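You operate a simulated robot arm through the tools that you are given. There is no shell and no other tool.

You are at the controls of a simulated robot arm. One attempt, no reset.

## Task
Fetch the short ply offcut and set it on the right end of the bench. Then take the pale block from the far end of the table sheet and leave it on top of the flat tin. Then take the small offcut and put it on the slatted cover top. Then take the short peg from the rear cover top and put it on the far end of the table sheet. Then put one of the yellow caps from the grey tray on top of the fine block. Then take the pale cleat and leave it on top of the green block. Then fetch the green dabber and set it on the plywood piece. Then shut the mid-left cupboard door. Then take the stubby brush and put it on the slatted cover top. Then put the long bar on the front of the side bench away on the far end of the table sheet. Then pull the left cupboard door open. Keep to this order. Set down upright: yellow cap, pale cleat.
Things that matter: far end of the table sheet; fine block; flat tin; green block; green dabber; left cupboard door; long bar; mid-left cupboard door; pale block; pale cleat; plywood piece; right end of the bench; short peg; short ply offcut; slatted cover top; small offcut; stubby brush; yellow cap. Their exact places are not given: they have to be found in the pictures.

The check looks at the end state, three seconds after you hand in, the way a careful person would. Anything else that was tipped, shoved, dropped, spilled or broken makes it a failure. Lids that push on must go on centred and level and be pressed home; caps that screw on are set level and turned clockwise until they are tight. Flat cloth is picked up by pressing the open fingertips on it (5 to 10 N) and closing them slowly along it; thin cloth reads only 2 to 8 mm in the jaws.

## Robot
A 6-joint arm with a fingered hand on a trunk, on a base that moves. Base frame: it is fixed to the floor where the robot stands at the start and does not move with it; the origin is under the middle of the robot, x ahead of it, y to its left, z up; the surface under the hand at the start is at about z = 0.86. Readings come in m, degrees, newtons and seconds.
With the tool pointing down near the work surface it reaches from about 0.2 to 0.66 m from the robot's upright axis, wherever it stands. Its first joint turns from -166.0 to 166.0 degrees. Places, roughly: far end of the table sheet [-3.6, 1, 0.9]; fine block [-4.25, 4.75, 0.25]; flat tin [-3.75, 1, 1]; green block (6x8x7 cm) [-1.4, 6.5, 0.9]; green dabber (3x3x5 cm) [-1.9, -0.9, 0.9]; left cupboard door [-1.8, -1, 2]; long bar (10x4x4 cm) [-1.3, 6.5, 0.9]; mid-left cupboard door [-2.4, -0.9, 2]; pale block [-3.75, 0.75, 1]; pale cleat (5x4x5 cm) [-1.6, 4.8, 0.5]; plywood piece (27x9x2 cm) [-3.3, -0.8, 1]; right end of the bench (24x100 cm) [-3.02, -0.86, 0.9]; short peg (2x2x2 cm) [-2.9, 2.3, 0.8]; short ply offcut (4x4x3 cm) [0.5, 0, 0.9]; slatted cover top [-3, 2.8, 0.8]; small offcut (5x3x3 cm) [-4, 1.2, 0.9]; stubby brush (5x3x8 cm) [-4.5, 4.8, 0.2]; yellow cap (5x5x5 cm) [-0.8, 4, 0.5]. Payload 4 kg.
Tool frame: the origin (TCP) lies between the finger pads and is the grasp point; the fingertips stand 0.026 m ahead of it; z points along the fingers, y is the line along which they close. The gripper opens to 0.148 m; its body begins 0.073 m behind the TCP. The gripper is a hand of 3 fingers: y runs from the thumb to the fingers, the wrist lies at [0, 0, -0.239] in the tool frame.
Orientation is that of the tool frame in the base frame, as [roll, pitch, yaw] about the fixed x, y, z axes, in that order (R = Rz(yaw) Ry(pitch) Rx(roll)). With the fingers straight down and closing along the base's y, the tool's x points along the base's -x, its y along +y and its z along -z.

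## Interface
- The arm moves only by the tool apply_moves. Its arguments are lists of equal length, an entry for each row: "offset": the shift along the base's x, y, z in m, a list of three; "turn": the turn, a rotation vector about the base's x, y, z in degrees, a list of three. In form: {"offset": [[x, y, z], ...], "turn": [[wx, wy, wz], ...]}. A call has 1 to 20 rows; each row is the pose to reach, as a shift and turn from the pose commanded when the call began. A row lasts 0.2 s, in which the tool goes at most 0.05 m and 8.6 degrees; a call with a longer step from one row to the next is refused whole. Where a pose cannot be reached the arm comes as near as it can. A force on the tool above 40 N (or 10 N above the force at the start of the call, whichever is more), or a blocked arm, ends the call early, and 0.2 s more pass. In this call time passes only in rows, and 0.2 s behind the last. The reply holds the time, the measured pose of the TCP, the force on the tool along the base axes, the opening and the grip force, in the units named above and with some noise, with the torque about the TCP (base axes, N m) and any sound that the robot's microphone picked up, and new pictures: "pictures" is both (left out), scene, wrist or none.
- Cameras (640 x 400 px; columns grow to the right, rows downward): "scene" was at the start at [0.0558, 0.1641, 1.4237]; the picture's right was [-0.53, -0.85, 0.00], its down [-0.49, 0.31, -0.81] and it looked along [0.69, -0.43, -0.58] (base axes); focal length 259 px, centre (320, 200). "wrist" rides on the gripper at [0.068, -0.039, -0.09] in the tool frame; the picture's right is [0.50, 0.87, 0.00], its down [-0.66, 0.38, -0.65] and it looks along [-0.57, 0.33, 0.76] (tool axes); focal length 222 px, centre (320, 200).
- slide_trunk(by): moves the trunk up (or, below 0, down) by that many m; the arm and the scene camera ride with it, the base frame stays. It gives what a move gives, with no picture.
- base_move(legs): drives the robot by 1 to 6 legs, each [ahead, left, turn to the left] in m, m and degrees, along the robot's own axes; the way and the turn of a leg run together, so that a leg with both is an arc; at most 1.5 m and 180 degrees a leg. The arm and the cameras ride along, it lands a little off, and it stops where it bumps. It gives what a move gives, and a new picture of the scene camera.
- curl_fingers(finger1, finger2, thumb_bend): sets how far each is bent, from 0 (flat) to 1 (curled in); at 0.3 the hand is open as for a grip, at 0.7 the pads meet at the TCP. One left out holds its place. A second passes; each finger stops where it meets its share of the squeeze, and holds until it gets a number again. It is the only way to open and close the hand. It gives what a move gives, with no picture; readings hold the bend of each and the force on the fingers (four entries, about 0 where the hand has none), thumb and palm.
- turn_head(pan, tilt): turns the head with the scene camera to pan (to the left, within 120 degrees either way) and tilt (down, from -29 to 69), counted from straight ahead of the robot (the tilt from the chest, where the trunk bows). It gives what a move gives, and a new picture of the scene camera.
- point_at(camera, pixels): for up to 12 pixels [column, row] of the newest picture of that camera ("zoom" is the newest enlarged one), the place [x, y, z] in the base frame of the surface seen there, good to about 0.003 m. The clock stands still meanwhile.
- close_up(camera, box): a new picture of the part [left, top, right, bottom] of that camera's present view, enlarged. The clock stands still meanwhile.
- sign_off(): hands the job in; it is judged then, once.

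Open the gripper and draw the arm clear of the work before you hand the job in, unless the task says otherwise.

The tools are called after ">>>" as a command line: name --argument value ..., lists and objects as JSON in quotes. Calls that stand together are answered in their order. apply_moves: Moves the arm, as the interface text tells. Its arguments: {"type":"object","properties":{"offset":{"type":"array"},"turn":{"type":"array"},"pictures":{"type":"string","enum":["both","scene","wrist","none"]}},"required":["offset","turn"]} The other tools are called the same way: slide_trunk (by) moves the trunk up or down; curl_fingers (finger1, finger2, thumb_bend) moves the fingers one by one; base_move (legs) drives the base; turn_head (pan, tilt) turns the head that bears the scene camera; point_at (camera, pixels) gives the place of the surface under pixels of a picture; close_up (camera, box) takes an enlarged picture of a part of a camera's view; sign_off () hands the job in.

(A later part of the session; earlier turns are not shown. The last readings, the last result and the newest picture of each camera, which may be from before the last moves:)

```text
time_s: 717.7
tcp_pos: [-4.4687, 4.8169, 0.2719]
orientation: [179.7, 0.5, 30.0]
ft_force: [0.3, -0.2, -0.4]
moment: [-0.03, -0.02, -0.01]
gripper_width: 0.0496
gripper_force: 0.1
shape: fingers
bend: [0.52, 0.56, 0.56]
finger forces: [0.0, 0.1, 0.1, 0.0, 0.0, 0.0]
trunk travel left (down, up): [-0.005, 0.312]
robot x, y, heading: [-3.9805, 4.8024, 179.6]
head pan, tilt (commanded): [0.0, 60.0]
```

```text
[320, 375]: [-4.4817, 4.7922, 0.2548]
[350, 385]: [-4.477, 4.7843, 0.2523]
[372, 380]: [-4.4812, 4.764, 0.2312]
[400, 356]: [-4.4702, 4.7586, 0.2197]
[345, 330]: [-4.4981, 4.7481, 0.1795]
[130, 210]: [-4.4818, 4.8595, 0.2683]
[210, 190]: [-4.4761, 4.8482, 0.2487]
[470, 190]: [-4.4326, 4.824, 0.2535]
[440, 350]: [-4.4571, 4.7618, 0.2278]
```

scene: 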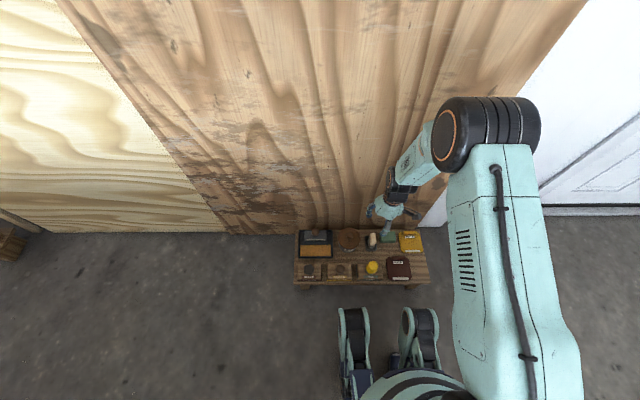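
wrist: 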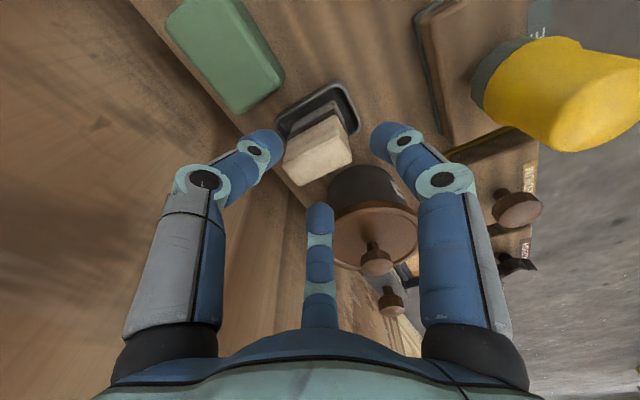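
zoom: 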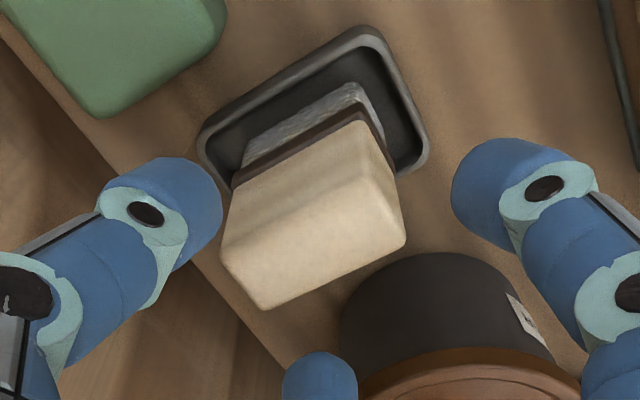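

Gap is about 5 mm; I curl finger 2 a bit more (0.59) to widen it, then descend to z≈0.238.

>>> curl_fingers --finger2 0.59

>>> apply_moves --offset '[[0, 0.002, -0.012], [0, 0.002, -0.024], [0, 0.002, -0.034]]' --turn '[[0, 0, 0], [0, 0, 0], [0, 0, 0]]' --pictures "wrist"

>>> close_up --camera "wrist" --box '[200, 70, 440, 220]'

```text
time_s: 718.7
tcp_pos: [-4.4674, 4.816, 0.2724]
orientation: [179.8, 0.6, 30.1]
ft_force: [-0.4, -1.0, 0.6]
moment: [-0.01, -0.03, 0.01]
gripper_width: 0.0496
gripper_force: 0.1
shape: fingers
bend: [0.52, 0.59, 0.56]
finger forces: [0.1, 0.1, 0.0, 0.0, 0.0, 0.0]
trunk travel left (down, up): [-0.005, 0.312]
robot x, y, heading: [-3.9746, 4.8095, 179.7]
head pan, tilt (commanded): [0.0, 60.0]
```

```text
time_s: 719.5
tcp_pos: [-4.4676, 4.8186, 0.2373]
orientation: [179.8, 0.5, 29.9]
ft_force: [-1.3, 0.3, -0.6]
moment: [-0.02, -0.01, 0.01]
gripper_width: 0.0497
gripper_force: 0.1
shape: fingers
bend: [0.52, 0.59, 0.56]
finger forces: [0.0, 0.0, 0.0, 0.1, 0.0, 0.0]
trunk travel left (down, up): [-0.005, 0.312]
robot x, y, heading: [-3.9775, 4.807, 179.6]
head pan, tilt (commanded): [0.0, 60.0]
```

wrist: 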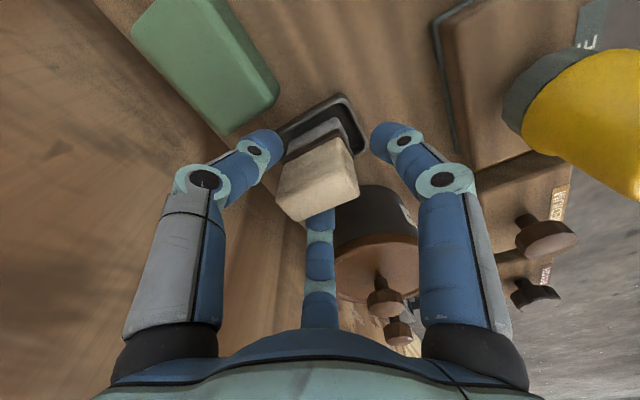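

```text
2.67 times, centred on (320, 145) of wrist
```

zoom: 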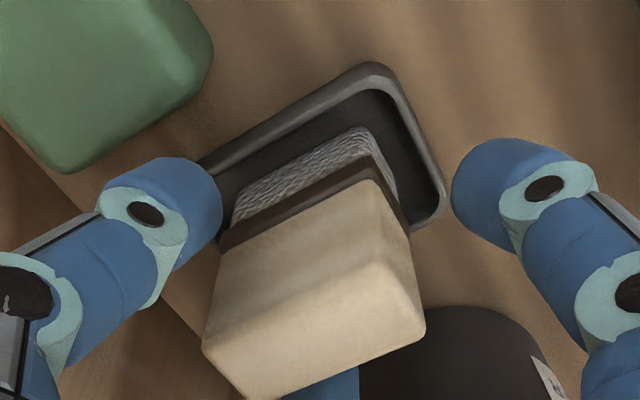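

The brush handle is between the fingers. I close them, sides first.

>>> curl_fingers --finger1 0.57 --finger2 0.63 --thumb_bend 0.64

>>> curl_fingers --finger1 0.7 --finger2 0.7 --thumb_bend 0.7

>>> close_up --camera "wrist" --box '[200, 70, 440, 220]'

```text
time_s: 720.5
tcp_pos: [-4.4672, 4.8196, 0.2379]
orientation: [179.7, 0.5, 30.1]
ft_force: [0.3, -0.6, 0.0]
moment: [0.0, 0.0, -0.01]
gripper_width: 0.032
gripper_force: 1.2
shape: fingers
bend: [0.56, 0.62, 0.63]
finger forces: [0.0, 0.9, 0.0, 0.1, 0.9, 0.0]
trunk travel left (down, up): [-0.005, 0.312]
robot x, y, heading: [-3.9773, 4.8054, 179.7]
head pan, tilt (commanded): [0.0, 60.0]
```

```text
time_s: 721.5
tcp_pos: [-4.4666, 4.8182, 0.2379]
orientation: [179.7, 0.5, 30.0]
ft_force: [0.7, 0.0, 0.0]
moment: [0.0, -0.01, -0.02]
gripper_width: 0.0222
gripper_force: 10.4
shape: fingers
bend: [0.6, 0.63, 0.66]
finger forces: [8.0, 6.5, 0.0, 0.1, 6.5, 0.0]
trunk travel left (down, up): [-0.005, 0.312]
robot x, y, heading: [-3.9746, 4.804, 179.5]
head pan, tilt (commanded): [0.0, 60.0]
```

```text
2.67 times, centred on (320, 145) of wrist
```

zoom: 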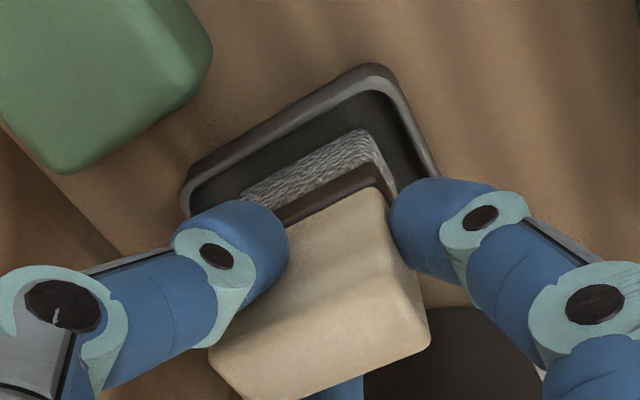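

Held by three contacts (6.5–8 N). I lift slowly 10 cm and check that only the brush comes along.

>>> apply_moves --offset '[[0, 0, 0.01], [0, 0, 0.025], [0, 0, 0.05], [0, 0, 0.09], [0, 0, 0.13]]' --turn '[[0, 0, 0], [0, 0, 0], [0, 0, 0], [0, 0, 0], [0, 0, 0]]' --pictures "wrist"

>>> close_up --camera "wrist" --box '[200, 50, 440, 230]'

```text
time_s: 722.7
tcp_pos: [-4.4676, 4.8184, 0.3671]
orientation: [179.7, 0.4, 30.1]
ft_force: [-0.6, 0.1, -1.4]
moment: [-0.03, -0.02, 0.04]
gripper_width: 0.0221
gripper_force: 10.9
shape: fingers
bend: [0.6, 0.63, 0.66]
finger forces: [7.9, 6.4, 0.0, 0.1, 6.7, 0.0]
trunk travel left (down, up): [-0.005, 0.312]
robot x, y, heading: [-3.976, 4.8041, 179.5]
head pan, tilt (commanded): [0.0, 60.0]
```

wrist: 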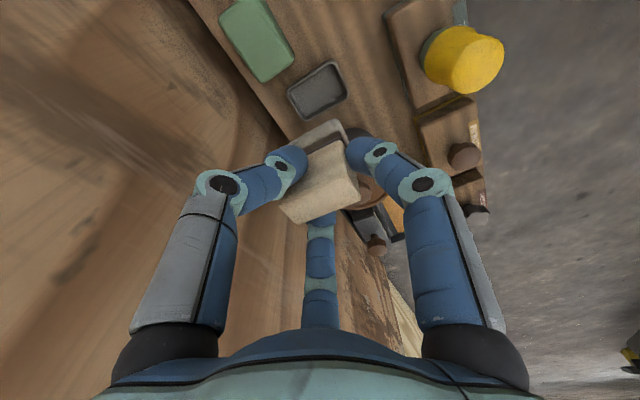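

```text
2.22 times, centred on (320, 140) of wrist
```

zoom: 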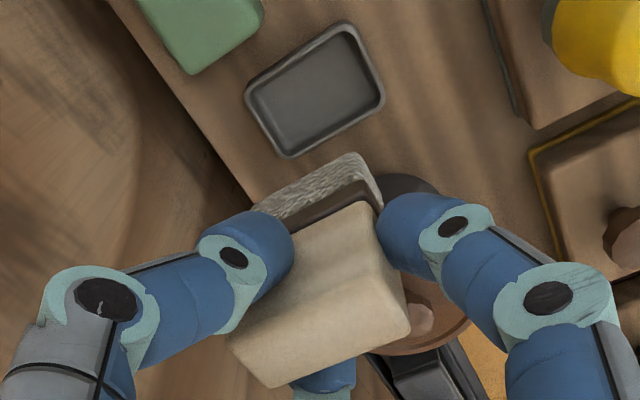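

Only the brush came up; the dish stays. I lift it straight up to z≈0.9, retract a little, and raise the trunk.

>>> apply_moves --offset '[[0, 0, 0.045], [0, 0, 0.09], [0, 0, 0.135], [0, 0, 0.18], [0, 0, 0.225], [0, 0, 0.27], [0.01, 0, 0.315], [0.02, 0, 0.36], [0.04, 0, 0.4], [0.06, 0, 0.44], [0.08, 0, 0.48], [0.1, 0, 0.52]]' --turn '[[0, 0, 0], [0, 0, 0], [0, 0, 0], [0, 0, 0], [0, 0, 0], [0, 0, 0], [0, 0, 0], [0, 0, 0], [0, 0, 0], [0, 0, 0], [0, 0, 0], [0, 0, 0]]' --pictures "none"

>>> slide_trunk --by 0.25

```text
time_s: 725.3
tcp_pos: [-4.3678, 4.8185, 0.8877]
orientation: [179.7, 0.5, 30.1]
ft_force: [0.3, -0.6, -1.3]
moment: [-0.01, -0.02, -0.03]
gripper_width: 0.0217
gripper_force: 10.1
shape: fingers
bend: [0.61, 0.63, 0.66]
finger forces: [7.5, 6.3, 0.0, 0.0, 6.6, 0.1]
trunk travel left (down, up): [-0.005, 0.312]
robot x, y, heading: [-3.9797, 4.8057, 179.6]
head pan, tilt (commanded): [0.0, 60.0]
```

```text
time_s: 727.9
tcp_pos: [-4.368, 4.8192, 1.1372]
orientation: [179.7, 0.4, 30.0]
ft_force: [0.7, -0.3, -1.8]
moment: [-0.02, 0.0, -0.01]
gripper_width: 0.0214
gripper_force: 9.9
shape: fingers
bend: [0.61, 0.63, 0.66]
finger forces: [7.5, 6.3, 0.0, 0.0, 6.6, 0.0]
trunk travel left (down, up): [-0.255, 0.062]
robot x, y, heading: [-3.9766, 4.8009, 179.7]
head pan, tilt (commanded): [0.0, 60.0]
```

I drive back down the port aisle in reverse with the brush trailing ahead of me, to the stance beside the slatted cover.

>>> base_move --legs '[[0, 0, -90], [-0.37, -0.01, 0], [-0.34, 0.085, 0]]'

>>> base_move --legs '[[-0.79, 0.03, 0], [-0.55, 0, 0]]'

```text
time_s: 735.9
tcp_pos: [-4.04, 4.4825, 1.1372]
orientation: [179.6, 0.5, -59.3]
ft_force: [-0.2, 0.4, -1.0]
moment: [-0.02, 0.0, 0.0]
gripper_width: 0.0209
gripper_force: 10.4
shape: fingers
bend: [0.61, 0.63, 0.66]
finger forces: [7.3, 6.5, 0.0, 0.0, 6.6, 0.1]
trunk travel left (down, up): [-0.255, 0.062]
robot x, y, heading: [-4.0498, 4.0943, 90.3]
head pan, tilt (commanded): [0.0, 60.0]
```

scene: 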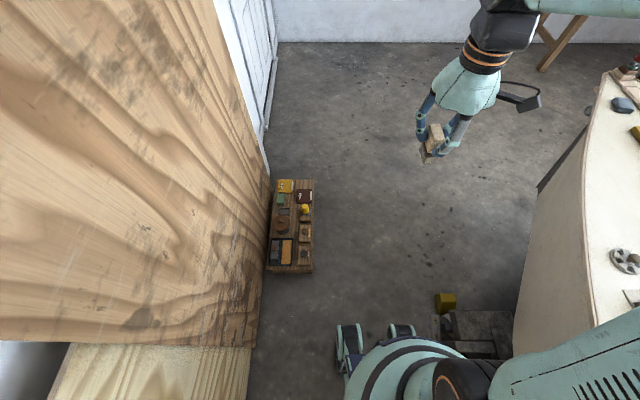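

```text
time_s: 742.9
tcp_pos: [-4.0634, 3.1515, 1.1374]
orientation: [179.7, 0.6, -59.3]
ft_force: [-0.2, -0.3, -1.3]
moment: [-0.01, 0.01, 0.04]
gripper_width: 0.0207
gripper_force: 10.2
shape: fingers
bend: [0.61, 0.63, 0.66]
finger forces: [7.1, 6.4, 0.0, 0.1, 6.6, 0.1]
trunk travel left (down, up): [-0.255, 0.062]
robot x, y, heading: [-4.0728, 2.7616, 90.4]
head pan, tilt (commanded): [0.0, 60.0]
```

scene: 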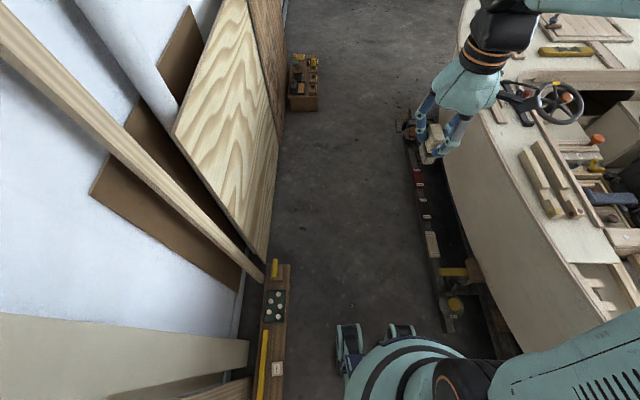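

I move in to the stance at about (-3.85,2.656), just short of where I was blocked before.

>>> base_move --legs '[[-0.105, -0.1, 0], [0, -0.125, 0]]'

```text
time_s: 745.8
tcp_pos: [-3.8354, 3.0474, 1.1371]
orientation: [179.7, 0.6, -59.2]
ft_force: [0.3, 0.6, -0.4]
moment: [-0.02, -0.01, 0.03]
gripper_width: 0.0209
gripper_force: 9.6
shape: fingers
bend: [0.61, 0.63, 0.66]
finger forces: [7.0, 6.4, 0.1, 0.0, 6.6, 0.0]
trunk travel left (down, up): [-0.255, 0.062]
robot x, y, heading: [-3.8471, 2.6593, 90.4]
head pan, tilt (commanded): [0.0, 60.0]
```

scene: 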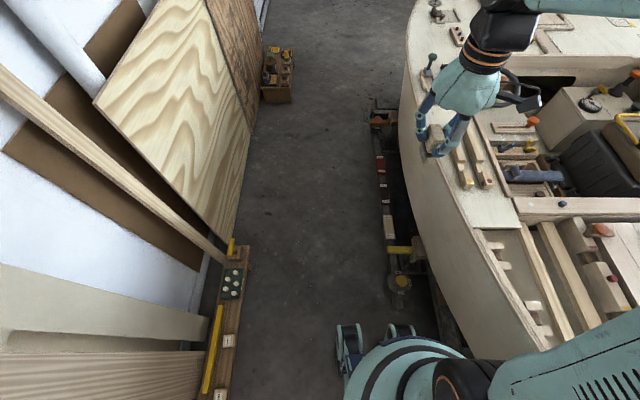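

I swing the arm clockwise over the boat, raising slightly, until it points at the cover.

>>> apply_moves --offset '[[0.0473, -0.0025, 0.01], [0.0938, -0.0126, 0.02], [0.1388, -0.0282, 0.03], [0.1815, -0.0492, 0.04], [0.2214, -0.0753, 0.05], [0.2577, -0.106, 0.06], [0.2901, -0.141, 0.06], [0.318, -0.1796, 0.06], [0.3409, -0.2213, 0.06], [0.3586, -0.2655, 0.06], [0.3707, -0.3116, 0.06]]' --turn '[[0, 0, -7], [0, 0, -14], [0, 0, -21], [0, 0, -28], [0, 0, -35], [0, 0, -42], [0, 0, -49], [0, 0, -56], [0, 0, -63], [0, 0, -70], [0, 0, -77]]'

```text
time_s: 748.2
tcp_pos: [-3.465, 2.7355, 1.196]
orientation: [179.7, 0.5, -136.4]
ft_force: [0.3, -0.2, -0.4]
moment: [0.02, -0.02, -0.02]
gripper_width: 0.0201
gripper_force: 9.5
shape: fingers
bend: [0.62, 0.63, 0.66]
finger forces: [6.7, 6.4, 0.0, 0.1, 6.4, 0.1]
trunk travel left (down, up): [-0.255, 0.062]
robot x, y, heading: [-3.848, 2.6588, 90.3]
head pan, tilt (commanded): [0.0, 60.0]
```

scene: 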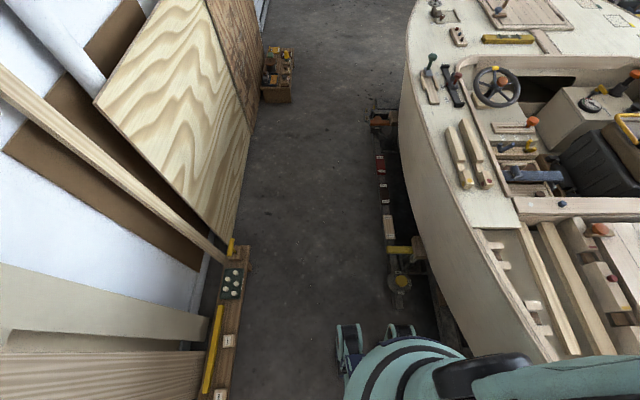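
wrist: 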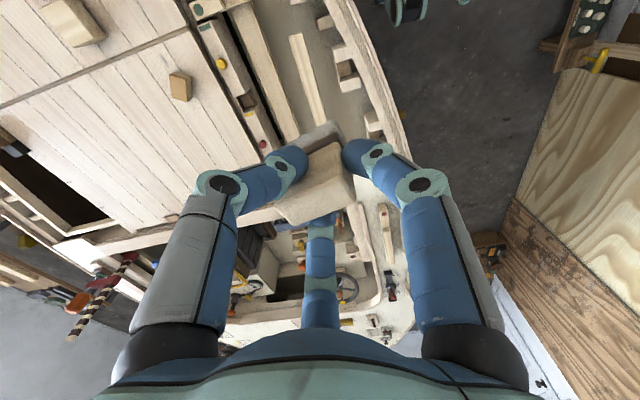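

The offcut is visible on the cover at (180,87). I extend the brush over (-3.215,2.785) and lower to z≈0.98.

>>> apply_moves --offset '[[0.036, 0.007, -0.02], [0.072, 0.014, -0.045], [0.108, 0.021, -0.075], [0.143, 0.028, -0.105], [0.178, 0.035, -0.135], [0.214, 0.043, -0.165], [0.25, 0.05, -0.19], [0.25, 0.05, -0.22]]' --turn '[[0, 0, 0], [0, 0, 0], [0, 0, 0], [0, 0, 0], [0, 0, 0], [0, 0, 0], [0, 0, 0], [0, 0, 0]]' --pictures "wrist"

>>> point_at --camera "wrist" --pixels '[[320, 125], [300, 120], [345, 130], [330, 170], [300, 205], [350, 190], [270, 60], [400, 100], [250, 95], [420, 150]]'

```text
time_s: 750.0
tcp_pos: [-3.2154, 2.7847, 0.9773]
orientation: [179.7, 0.5, -136.3]
ft_force: [0.5, -0.3, -0.3]
moment: [-0.03, 0.0, 0.01]
gripper_width: 0.0199
gripper_force: 9.8
shape: fingers
bend: [0.62, 0.63, 0.66]
finger forces: [6.6, 6.3, 0.0, 0.0, 6.5, 0.0]
trunk travel left (down, up): [-0.255, 0.062]
robot x, y, heading: [-3.8439, 2.6582, 89.9]
head pan, tilt (commanded): [0.0, 60.0]
```

wrist: 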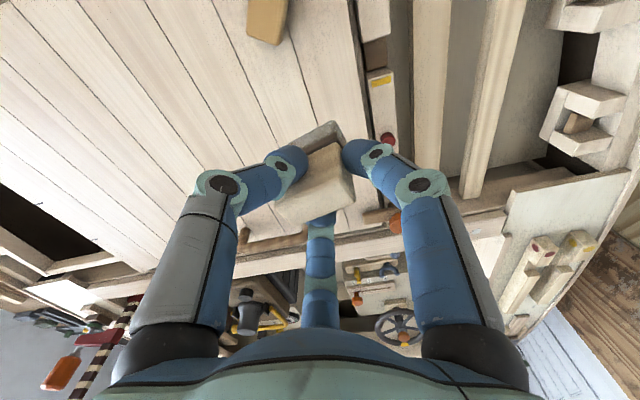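

```text
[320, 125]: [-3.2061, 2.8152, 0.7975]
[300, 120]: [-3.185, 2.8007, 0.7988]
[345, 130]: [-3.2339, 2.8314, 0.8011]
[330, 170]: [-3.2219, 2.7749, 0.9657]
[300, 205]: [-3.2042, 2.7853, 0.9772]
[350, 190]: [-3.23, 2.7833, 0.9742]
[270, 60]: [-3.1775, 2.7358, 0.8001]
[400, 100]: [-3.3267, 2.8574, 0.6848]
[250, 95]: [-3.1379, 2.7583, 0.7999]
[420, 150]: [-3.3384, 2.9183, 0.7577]
```

The brush hangs above the free part of the cover, 8 cm from the offcut. I lower to just above contact, then step.

>>> apply_moves --offset '[[0, 0, -0.04], [0, 0, -0.08], [0, 0, -0.1]]' --turn '[[0, 0, 0], [0, 0, 0], [0, 0, 0]]' --pictures "wrist"

>>> apply_moves --offset '[[0, 0, -0.003], [0, 0, -0.005]]' --turn '[[0, 0, 0], [0, 0, 0]]' --pictures "none"

>>> apply_moves --offset '[[0, 0, -0.002], [0, 0, -0.0035]]' --turn '[[0, 0, 0], [0, 0, 0]]' --pictures "none"

```text
time_s: 750.8
tcp_pos: [-3.2138, 2.7859, 0.8773]
orientation: [179.7, 0.5, -136.3]
ft_force: [0.1, 0.1, -0.9]
moment: [0.02, 0.02, 0.02]
gripper_width: 0.0195
gripper_force: 9.3
shape: fingers
bend: [0.62, 0.63, 0.66]
finger forces: [6.5, 6.4, 0.1, 0.1, 6.5, 0.0]
trunk travel left (down, up): [-0.255, 0.062]
robot x, y, heading: [-3.8438, 2.6598, 90.0]
head pan, tilt (commanded): [0.0, 60.0]
```

wrist: 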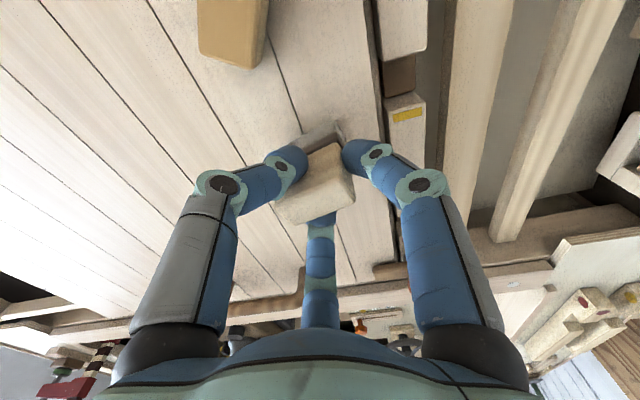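

```text
time_s: 751.4
tcp_pos: [-3.2154, 2.7864, 0.8714]
orientation: [179.8, 0.5, -136.3]
ft_force: [0.0, -0.5, 0.2]
moment: [0.01, -0.01, 0.0]
gripper_width: 0.0198
gripper_force: 9.7
shape: fingers
bend: [0.62, 0.63, 0.66]
finger forces: [6.7, 6.3, 0.0, 0.0, 6.6, 0.0]
trunk travel left (down, up): [-0.255, 0.062]
robot x, y, heading: [-3.8428, 2.6593, 90.3]
head pan, tilt (commanded): [0.0, 60.0]
```

```text
time_s: 752.0
tcp_pos: [-3.2148, 2.7846, 0.8724]
orientation: [179.8, 0.6, -136.2]
ft_force: [-1.0, -4.2, 12.2]
moment: [-0.05, -0.01, -0.04]
gripper_width: 0.0194
gripper_force: 12.4
shape: fingers
bend: [0.62, 0.63, 0.66]
finger forces: [8.4, 6.6, 0.0, 0.0, 9.6, 0.1]
trunk travel left (down, up): [-0.255, 0.062]
robot x, y, heading: [-3.8462, 2.6593, 90.4]
head pan, tilt (commanded): [0.0, 60.0]
```

Contact (12 N). I look at the brush closely before releasing, to be sure it stands flat.

>>> apply_moves --offset '[[0, 0, 0.001]]' --turn '[[0, 0, 0]]' --pictures "wrist"

>>> close_up --camera "wrist" --box '[240, 90, 400, 240]'

>>> point_at --camera "wrist" --pixels '[[325, 150], [345, 180], [330, 205], [290, 210], [295, 195], [310, 165], [340, 195], [315, 205], [318, 135], [340, 130]]'

```text
time_s: 752.4
tcp_pos: [-3.2158, 2.7865, 0.8708]
orientation: [179.7, 0.5, -136.3]
ft_force: [-0.3, -3.4, 11.9]
moment: [-0.08, -0.02, -0.05]
gripper_width: 0.0193
gripper_force: 11.4
shape: fingers
bend: [0.62, 0.63, 0.66]
finger forces: [8.0, 6.5, 0.0, 0.0, 9.5, 0.0]
trunk travel left (down, up): [-0.255, 0.062]
robot x, y, heading: [-3.8458, 2.656, 90.3]
head pan, tilt (commanded): [0.0, 60.0]
```

wrist: 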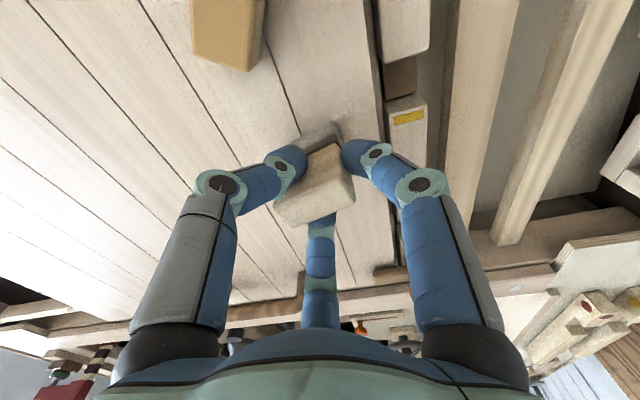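

```text
2.67 times, centred on (320, 165) of wrist
```

zoom: 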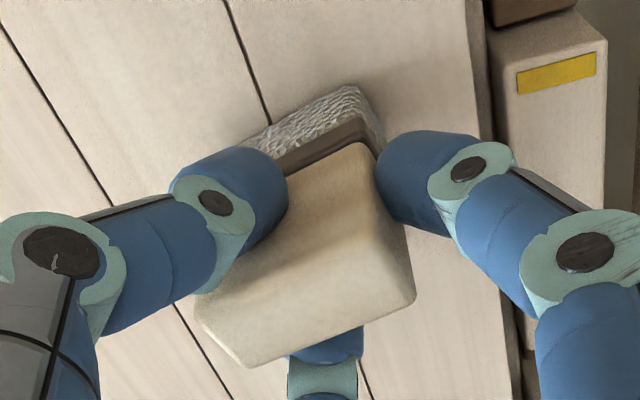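

```text
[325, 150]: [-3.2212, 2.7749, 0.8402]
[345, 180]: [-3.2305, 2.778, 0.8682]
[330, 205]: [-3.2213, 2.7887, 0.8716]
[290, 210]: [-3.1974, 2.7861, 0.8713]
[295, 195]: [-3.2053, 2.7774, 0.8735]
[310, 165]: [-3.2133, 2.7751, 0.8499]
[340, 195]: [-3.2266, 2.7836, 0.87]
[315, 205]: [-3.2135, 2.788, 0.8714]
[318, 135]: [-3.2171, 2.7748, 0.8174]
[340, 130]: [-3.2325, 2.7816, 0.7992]
```

The top is level within 3 mm. I release in two small steps and rise.

>>> curl_fingers --finger1 0.59 --finger2 0.6 --thumb_bend 0.63

>>> curl_fingers --finger1 0.5 --finger2 0.5 --thumb_bend 0.5

>>> apply_moves --offset '[[0, 0, 0.02], [0, 0, 0.05], [0, 0, 0.09], [0, 0, 0.135], [-0.01, 0, 0.18]]' --turn '[[0, 0, 0], [0, 0, 0], [0, 0, 0], [0, 0, 0], [0, 0, 0]]' --pictures "wrist"

>>> close_up --camera "wrist" --box '[200, 0, 440, 150]'

```text
time_s: 753.4
tcp_pos: [-3.2145, 2.7861, 0.8702]
orientation: [179.7, 0.4, -136.4]
ft_force: [-0.5, -0.1, -0.1]
moment: [0.01, -0.02, -0.04]
gripper_width: 0.0263
gripper_force: 0.3
shape: fingers
bend: [0.59, 0.6, 0.63]
finger forces: [0.1, 0.0, 0.1, 0.0, 0.0, 0.1]
trunk travel left (down, up): [-0.255, 0.062]
robot x, y, heading: [-3.8424, 2.658, 90.1]
head pan, tilt (commanded): [0.0, 60.0]
```

```text
time_s: 754.4
tcp_pos: [-3.2149, 2.7854, 0.8695]
orientation: [179.8, 0.4, -136.3]
ft_force: [0.2, -1.1, 0.0]
moment: [0.01, -0.03, -0.02]
gripper_width: 0.0615
gripper_force: 0.2
shape: fingers
bend: [0.5, 0.5, 0.5]
finger forces: [0.0, 0.0, 0.1, 0.0, 0.1, 0.0]
trunk travel left (down, up): [-0.255, 0.062]
robot x, y, heading: [-3.8443, 2.661, 90.3]
head pan, tilt (commanded): [0.0, 60.0]
```

```text
time_s: 755.6
tcp_pos: [-3.227, 2.7855, 1.0522]
orientation: [179.8, 0.5, -136.5]
ft_force: [0.4, 0.9, 0.3]
moment: [-0.01, 0.0, 0.02]
gripper_width: 0.0618
gripper_force: 0.1
shape: fingers
bend: [0.5, 0.5, 0.5]
finger forces: [0.0, 0.1, 0.0, 0.0, 0.0, 0.0]
trunk travel left (down, up): [-0.255, 0.062]
robot x, y, heading: [-3.8448, 2.6628, 90.0]
head pan, tilt (commanded): [0.0, 60.0]
```

wrist: 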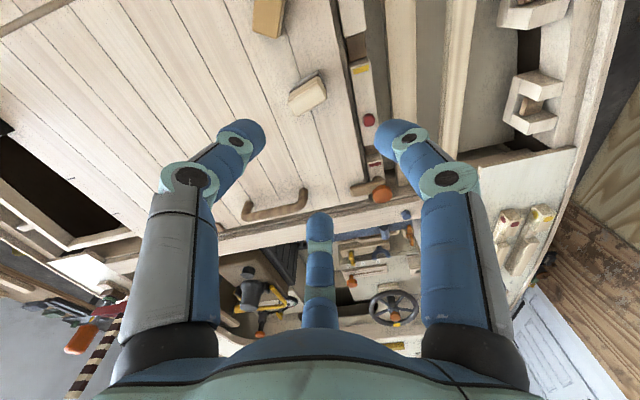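

```text
2.67 times, centred on (320, 75) of wrist
```

zoom: 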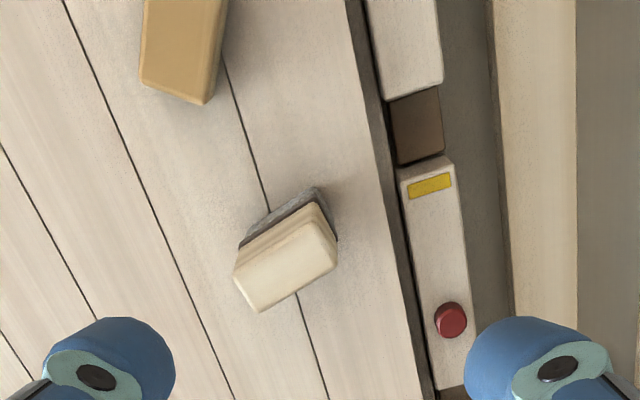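

The brush stands upright on the slatted cover, beside the offcut. Next the long bar on the back bench: I retract and swing the arm back to the front.

>>> apply_moves --offset '[[-0.039, -0.008, 0.02], [-0.078, -0.016, 0.04], [-0.117, -0.024, 0.06], [-0.156, -0.033, 0.08], [-0.195, -0.041, 0.1], [-0.2346, -0.049, 0.12], [-0.2467, -0.0029, 0.12], [-0.2644, 0.0413, 0.12], [-0.2873, 0.083, 0.12], [-0.3152, 0.1216, 0.12], [-0.3476, 0.1566, 0.12], [-0.3839, 0.1873, 0.12], [-0.4238, 0.2134, 0.12], [-0.4665, 0.2344, 0.12], [-0.5115, 0.25, 0.12]]' --turn '[[0, 0, 0], [0, 0, 0], [0, 0, 0], [0, 0, 0], [0, 0, 0], [0, 0, 0], [0, 0, 7], [0, 0, 14], [0, 0, 21], [0, 0, 28], [0, 0, 35], [0, 0, 42], [0, 0, 49], [0, 0, 56], [0, 0, 63]]' --pictures "scene"

```text
time_s: 758.8
tcp_pos: [-3.7375, 3.0346, 1.1704]
orientation: [179.6, 0.6, -73.1]
ft_force: [-0.4, -0.1, -0.8]
moment: [0.0, -0.03, -0.03]
gripper_width: 0.0617
gripper_force: 0.1
shape: fingers
bend: [0.5, 0.5, 0.5]
finger forces: [0.0, 0.1, 0.0, 0.0, 0.0, 0.0]
trunk travel left (down, up): [-0.255, 0.062]
robot x, y, heading: [-3.8495, 2.6594, 90.2]
head pan, tilt (commanded): [0.0, 60.0]
```

scene: 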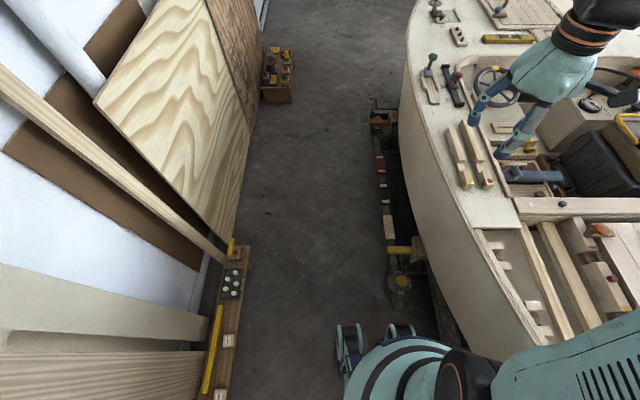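

I drive out of the stance and up the port aisle.

>>> base_move --legs '[[0, 0.13, 0], [0.1, 0.1, 0], [0.55, 0, 0], [0.78, -0.03, 0]]'

>>> base_move --legs '[[0.35, -0.09, 0], [0.37, -0.08, 0], [0.78, 0.02, 0], [0, 0, -90]]'

```text
time_s: 768.3
tcp_pos: [-3.9501, 4.4566, 1.1703]
orientation: [179.7, 0.6, -73.2]
ft_force: [0.1, 0.7, 0.1]
moment: [0.0, 0.01, -0.01]
gripper_width: 0.0616
gripper_force: 0.1
shape: fingers
bend: [0.5, 0.5, 0.5]
finger forces: [0.0, 0.1, 0.0, 0.0, 0.1, 0.0]
trunk travel left (down, up): [-0.255, 0.062]
robot x, y, heading: [-4.0619, 4.0809, 90.4]
head pan, tilt (commanded): [0.0, 60.0]
```

scene: 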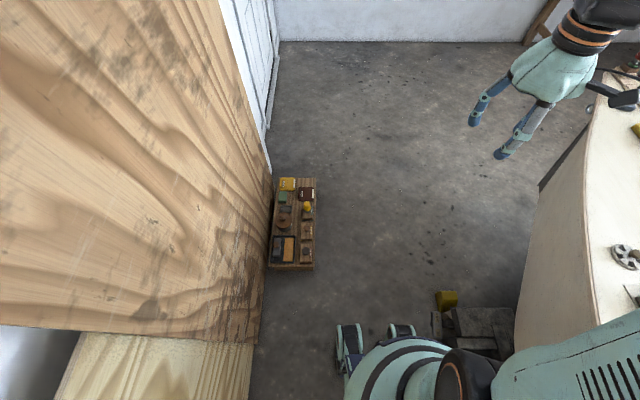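

```text
time_s: 780.2
tcp_pos: [-3.539, 5.4671, 1.1718]
orientation: [179.7, 0.5, -163.3]
ft_force: [0.1, -0.5, -0.2]
moment: [0.01, -0.02, 0.01]
gripper_width: 0.0618
gripper_force: 0.2
shape: fingers
bend: [0.5, 0.5, 0.5]
finger forces: [0.0, 0.0, 0.1, 0.1, 0.0, 0.1]
trunk travel left (down, up): [-0.255, 0.062]
robot x, y, heading: [-3.9155, 5.5764, 0.3]
head pan, tilt (commanded): [0.0, 60.0]
```

scene: 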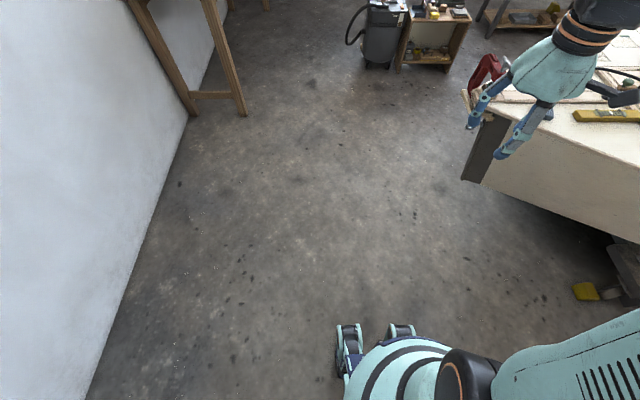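

The way is clear. I drive past the bow to x≈-2.05, turn left and go diagonally to the back bench.

>>> base_move --legs '[[1.0, 0, 0], [0.85, 0, 0], [0, 0, 90], [0.4, -0.42, 0]]'

>>> turn_head --pan -10 --tilt 45

>>> close_up --camera "scene" --box '[280, 150, 520, 300]'

```text
time_s: 797.0
tcp_pos: [-1.5787, 6.3849, 1.1716]
orientation: [179.7, 0.4, -72.2]
ft_force: [-0.7, 0.3, -0.1]
moment: [0.03, -0.04, -0.04]
gripper_width: 0.0616
gripper_force: 0.0
shape: fingers
bend: [0.5, 0.5, 0.5]
finger forces: [0.0, 0.1, 0.0, 0.1, 0.0, 0.1]
trunk travel left (down, up): [-0.255, 0.062]
robot x, y, heading: [-1.6772, 6.0058, 91.3]
head pan, tilt (commanded): [0.0, 60.0]
```

scene: 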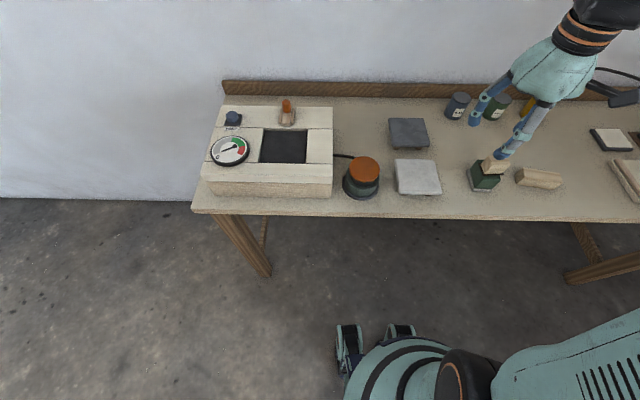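

```text
time_s: 797.8
tcp_pos: [-1.5793, 6.3836, 1.1699]
orientation: [179.7, 0.5, -72.3]
ft_force: [0.8, 0.0, -0.7]
moment: [-0.02, -0.02, 0.01]
gripper_width: 0.0619
gripper_force: 0.1
shape: fingers
bend: [0.5, 0.5, 0.5]
finger forces: [0.0, 0.0, 0.1, 0.1, 0.0, 0.0]
trunk travel left (down, up): [-0.255, 0.062]
robot x, y, heading: [-1.6836, 6.0068, 91.4]
head pan, tilt (commanded): [-10.0, 45.0]
```

scene: 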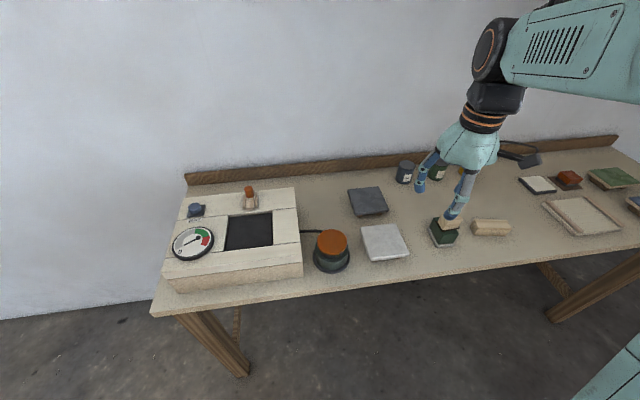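

```text
2.67 times, centred on (400, 225) of scene
```

zoom: 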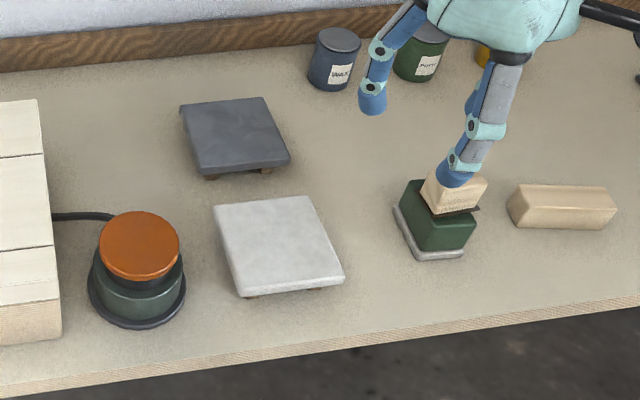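

The cleat sits well on the green block; the bar is at (490,228). I strafe right 0.25 m to get the bar nearer.

>>> base_move --legs '[[0, -0.25, 0]]'

>>> apply_moves --offset '[[0.01, 0.03, -0.02], [0.02, 0.06, -0.04], [0.035, 0.09, -0.06]]' --turn '[[0, 0, -8], [0, 0, -16], [0, 0, -24]]'

>>> close_up --camera "wrist" --box '[200, 0, 440, 150]'

```text
time_s: 800.6
tcp_pos: [-1.3277, 6.3908, 1.1702]
orientation: [179.7, 0.6, -72.4]
ft_force: [0.5, -0.7, 0.2]
moment: [0.01, 0.02, 0.0]
gripper_width: 0.0617
gripper_force: 0.1
shape: fingers
bend: [0.5, 0.5, 0.5]
finger forces: [0.0, 0.0, 0.0, 0.1, 0.0, 0.1]
trunk travel left (down, up): [-0.255, 0.062]
robot x, y, heading: [-1.4304, 6.0082, 91.0]
head pan, tilt (commanded): [-10.0, 45.0]
```

scene: 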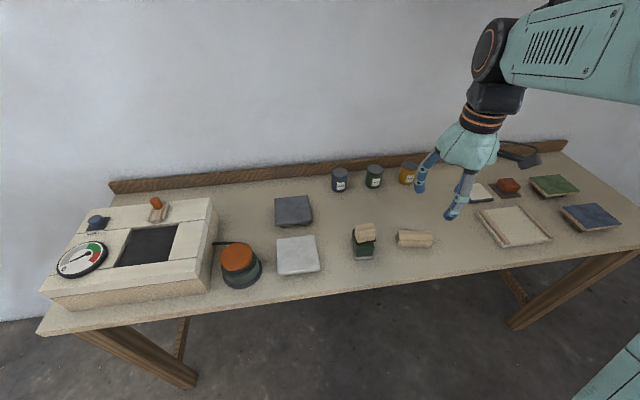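

```text
time_s: 801.4
tcp_pos: [-1.2921, 6.482, 1.1098]
orientation: [179.7, 0.4, -96.4]
ft_force: [-0.3, 0.0, -0.5]
moment: [-0.03, 0.04, -0.01]
gripper_width: 0.0617
gripper_force: 0.1
shape: fingers
bend: [0.5, 0.5, 0.5]
finger forces: [0.0, 0.0, 0.0, 0.0, 0.0, 0.1]
trunk travel left (down, up): [-0.255, 0.062]
robot x, y, heading: [-1.4334, 6.0139, 91.2]
head pan, tilt (commanded): [-10.0, 45.0]
```

scene: 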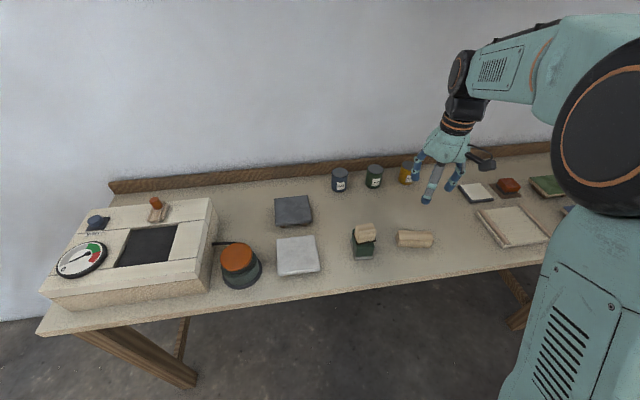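
wrist: 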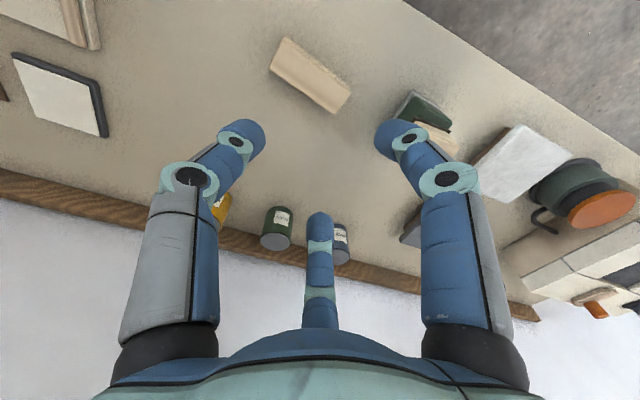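

```text
2.67 times, centred on (320, 75) of wrist
```

zoom: 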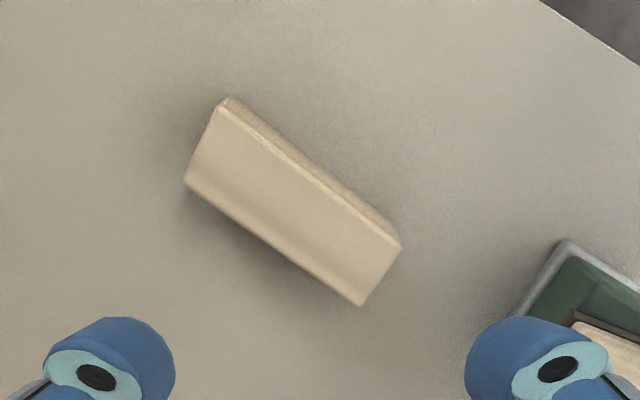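

I measure the bar's top corners.

>>> point_at --camera "zoom" --pixels '[[195, 178], [225, 115], [390, 245], [358, 295], [290, 205], [215, 195], [230, 105], [560, 260], [540, 300]]'

```text
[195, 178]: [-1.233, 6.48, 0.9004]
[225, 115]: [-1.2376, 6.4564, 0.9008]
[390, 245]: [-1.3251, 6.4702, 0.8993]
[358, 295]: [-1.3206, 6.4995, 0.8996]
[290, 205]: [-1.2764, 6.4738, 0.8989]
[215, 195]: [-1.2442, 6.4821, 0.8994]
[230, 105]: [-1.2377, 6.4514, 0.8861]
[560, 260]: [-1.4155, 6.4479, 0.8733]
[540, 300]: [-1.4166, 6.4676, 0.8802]
```

Bar: centre (-1.279,6.4765), long axis at about -9°, top z 0.90, 10×3.5 cm. I grip with the thumb at its +x end and two fingers on the long sides: yaw -99, thumb wide open, and descend to z≈0.95 first.

>>> curl_fingers --finger1 0.52 --finger2 0.52 --thumb_bend 0.36

>>> apply_moves --offset '[[0.006, -0.003, -0.04], [0.013, -0.0055, -0.08], [0.013, -0.0055, -0.12], [0.013, -0.0055, -0.15]]' --turn '[[0, 0, -1.3], [0, 0, -2.6], [0, 0, -2.6], [0, 0, -2.6]]' --pictures "wrist"

>>> close_up --camera "wrist" --box '[160, 40, 480, 240]'

```text
time_s: 802.4
tcp_pos: [-1.2932, 6.4803, 1.1102]
orientation: [179.6, 0.5, -96.3]
ft_force: [-0.7, -0.2, -0.4]
moment: [0.0, 0.02, 0.0]
gripper_width: 0.0831
gripper_force: 0.1
shape: fingers
bend: [0.52, 0.52, 0.36]
finger forces: [0.0, 0.0, 0.1, 0.1, 0.1, 0.0]
trunk travel left (down, up): [-0.255, 0.062]
robot x, y, heading: [-1.4299, 6.0093, 91.5]
head pan, tilt (commanded): [-10.0, 45.0]
```

```text
time_s: 803.4
tcp_pos: [-1.2799, 6.4766, 0.961]
orientation: [179.7, 0.5, -99.0]
ft_force: [0.0, 0.0, -0.4]
moment: [-0.01, -0.02, -0.04]
gripper_width: 0.0833
gripper_force: 0.1
shape: fingers
bend: [0.52, 0.52, 0.36]
finger forces: [0.0, 0.0, 0.1, 0.1, 0.0, 0.0]
trunk travel left (down, up): [-0.255, 0.062]
robot x, y, heading: [-1.4314, 6.0112, 91.5]
head pan, tilt (commanded): [-10.0, 45.0]
```

wrist: 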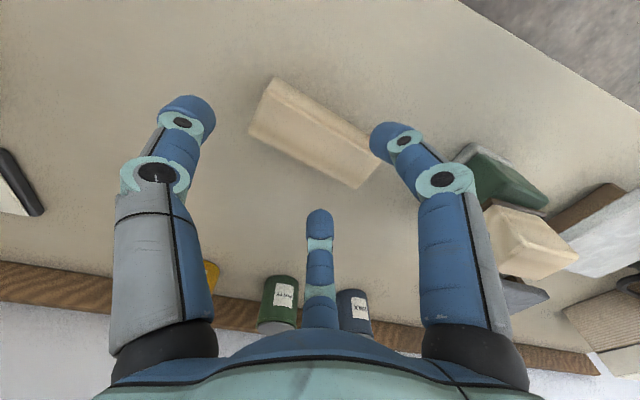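

```text
2.00 times, centred on (320, 140) of wrist
```

zoom: 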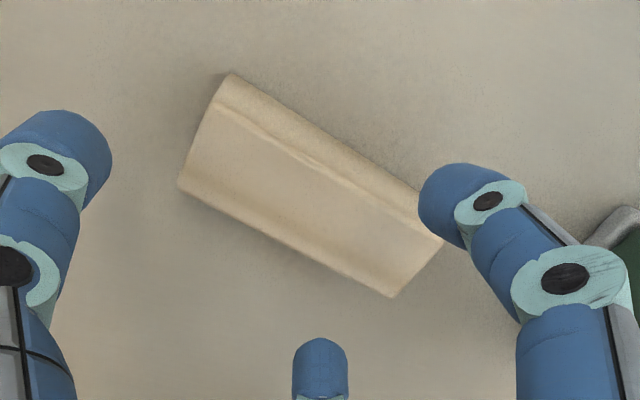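

The thumb is beyond the +x end, the fingers beside the long faces. I descend to z≈0.906.

>>> apply_moves --offset '[[0, 0, -0.02], [0, 0, -0.04], [0, 0, -0.055]]' --turn '[[0, 0, 0], [0, 0, 0], [0, 0, 0]]' --pictures "wrist"

>>> close_up --camera "wrist" --box '[160, 40, 480, 240]'

```text
time_s: 804.2
tcp_pos: [-1.2798, 6.4767, 0.9057]
orientation: [179.6, 0.5, -98.9]
ft_force: [0.0, 0.6, -0.1]
moment: [0.01, 0.0, 0.0]
gripper_width: 0.0831
gripper_force: 0.0
shape: fingers
bend: [0.52, 0.52, 0.36]
finger forces: [0.0, 0.1, 0.0, 0.0, 0.1, 0.0]
trunk travel left (down, up): [-0.255, 0.062]
robot x, y, heading: [-1.4295, 6.0146, 91.1]
head pan, tilt (commanded): [-10.0, 45.0]
```

wrist: 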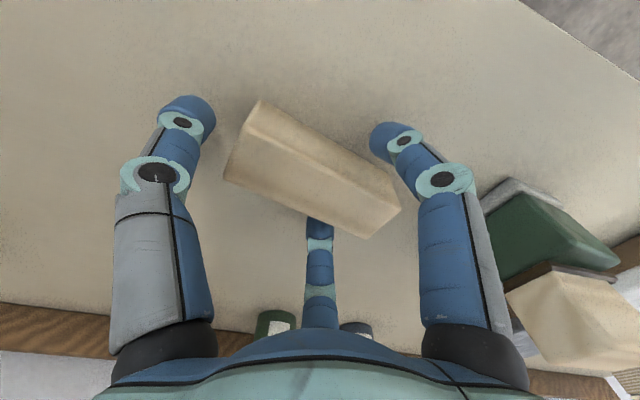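

```text
2.00 times, centred on (320, 140) of wrist
```

zoom: 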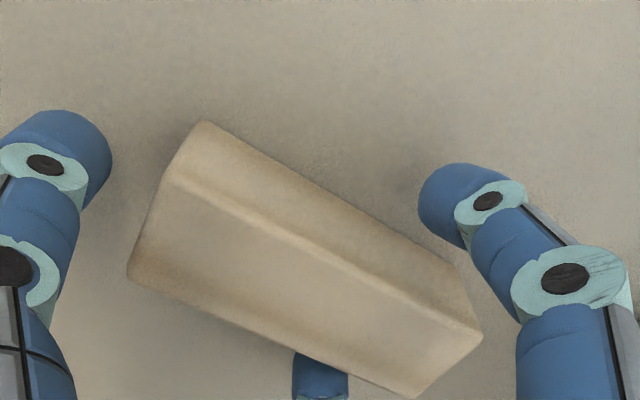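

Good placement. I close the side fingers first, then the thumb, then squeeze.

>>> curl_fingers --finger1 0.58 --finger2 0.58 --thumb_bend 0.42

>>> curl_fingers --finger1 0.68 --finger2 0.68 --thumb_bend 0.6

>>> close_up --camera "wrist" --box '[160, 40, 480, 240]'

```text
time_s: 805.2
tcp_pos: [-1.2812, 6.4766, 0.906]
orientation: [179.6, 0.6, -98.8]
ft_force: [0.3, 0.0, -0.5]
moment: [-0.01, -0.01, 0.01]
gripper_width: 0.0657
gripper_force: 0.0
shape: fingers
bend: [0.57, 0.57, 0.42]
finger forces: [0.1, 0.2, 0.1, 0.0, 0.1, 0.1]
trunk travel left (down, up): [-0.255, 0.062]
robot x, y, heading: [-1.4272, 6.0121, 91.4]
head pan, tilt (commanded): [-10.0, 45.0]
```

```text
time_s: 806.2
tcp_pos: [-1.2796, 6.4751, 0.9062]
orientation: [179.7, 0.4, -98.9]
ft_force: [1.1, 0.3, 1.3]
moment: [0.03, -0.04, -0.03]
gripper_width: 0.0449
gripper_force: 11.5
shape: fingers
bend: [0.59, 0.59, 0.54]
finger forces: [6.6, 6.6, 0.0, 0.0, 9.3, 0.0]
trunk travel left (down, up): [-0.255, 0.062]
robot x, y, heading: [-1.4328, 6.0114, 91.4]
head pan, tilt (commanded): [-10.0, 45.0]
```

```text
2.00 times, centred on (320, 140) of wrist
```

zoom: 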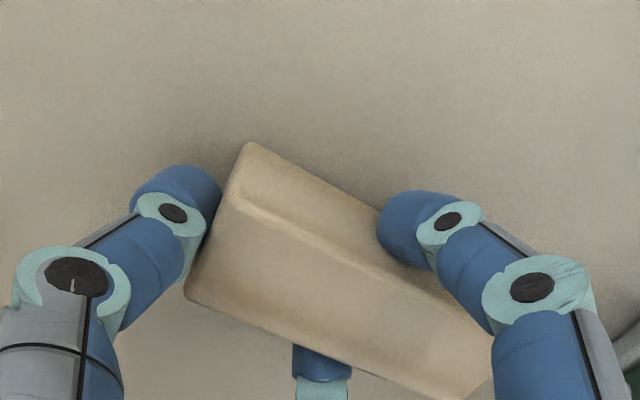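

Held (6.6/6.6/9.3 N). I lift slowly and check for tilt or slip.

>>> apply_moves --offset '[[0, 0, 0.01], [0, 0, 0.03], [0, 0, 0.06], [0, 0, 0.1]]' --turn '[[0, 0, 0], [0, 0, 0], [0, 0, 0], [0, 0, 0]]'

>>> close_up --camera "scene" --box '[340, 130, 500, 250]'

```text
time_s: 807.2
tcp_pos: [-1.2799, 6.4752, 1.0067]
orientation: [179.6, 0.5, -98.9]
ft_force: [0.1, 0.4, -1.3]
moment: [-0.01, -0.02, 0.02]
gripper_width: 0.0447
gripper_force: 11.3
shape: fingers
bend: [0.59, 0.59, 0.54]
finger forces: [6.6, 6.6, 0.0, 0.0, 9.1, 0.0]
trunk travel left (down, up): [-0.255, 0.062]
robot x, y, heading: [-1.432, 6.0117, 91.4]
head pan, tilt (commanded): [-10.0, 45.0]
```

scene: 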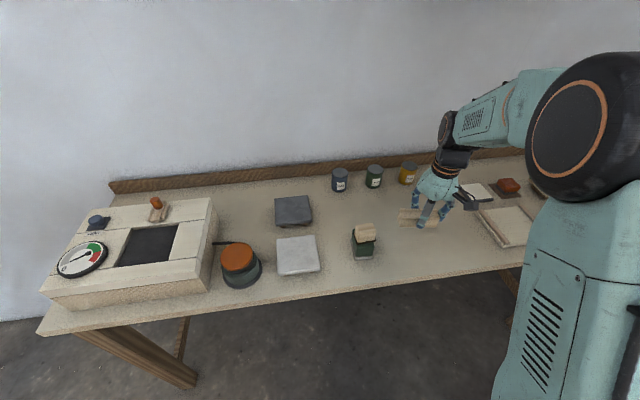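
wrist: 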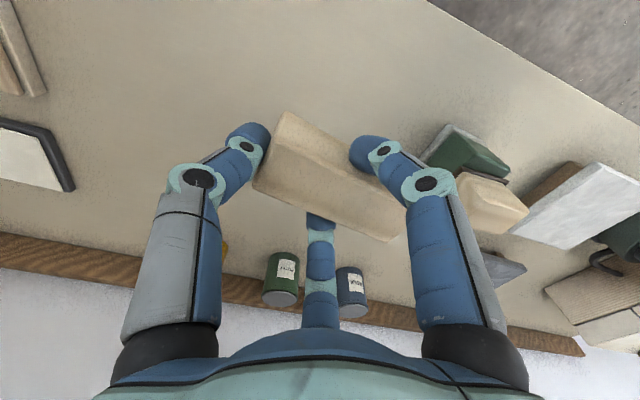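

```text
3.33 times, centred on (420, 190) of scene
```

zoom: 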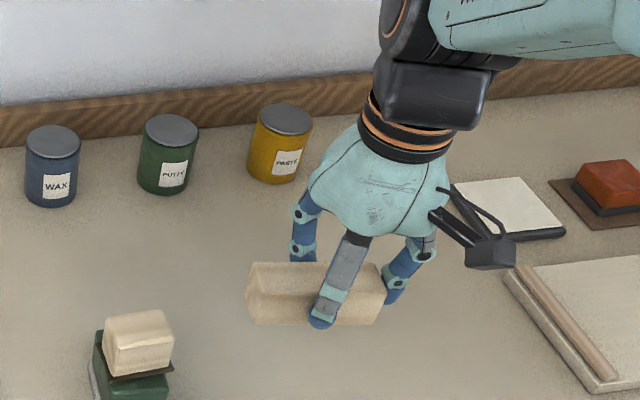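

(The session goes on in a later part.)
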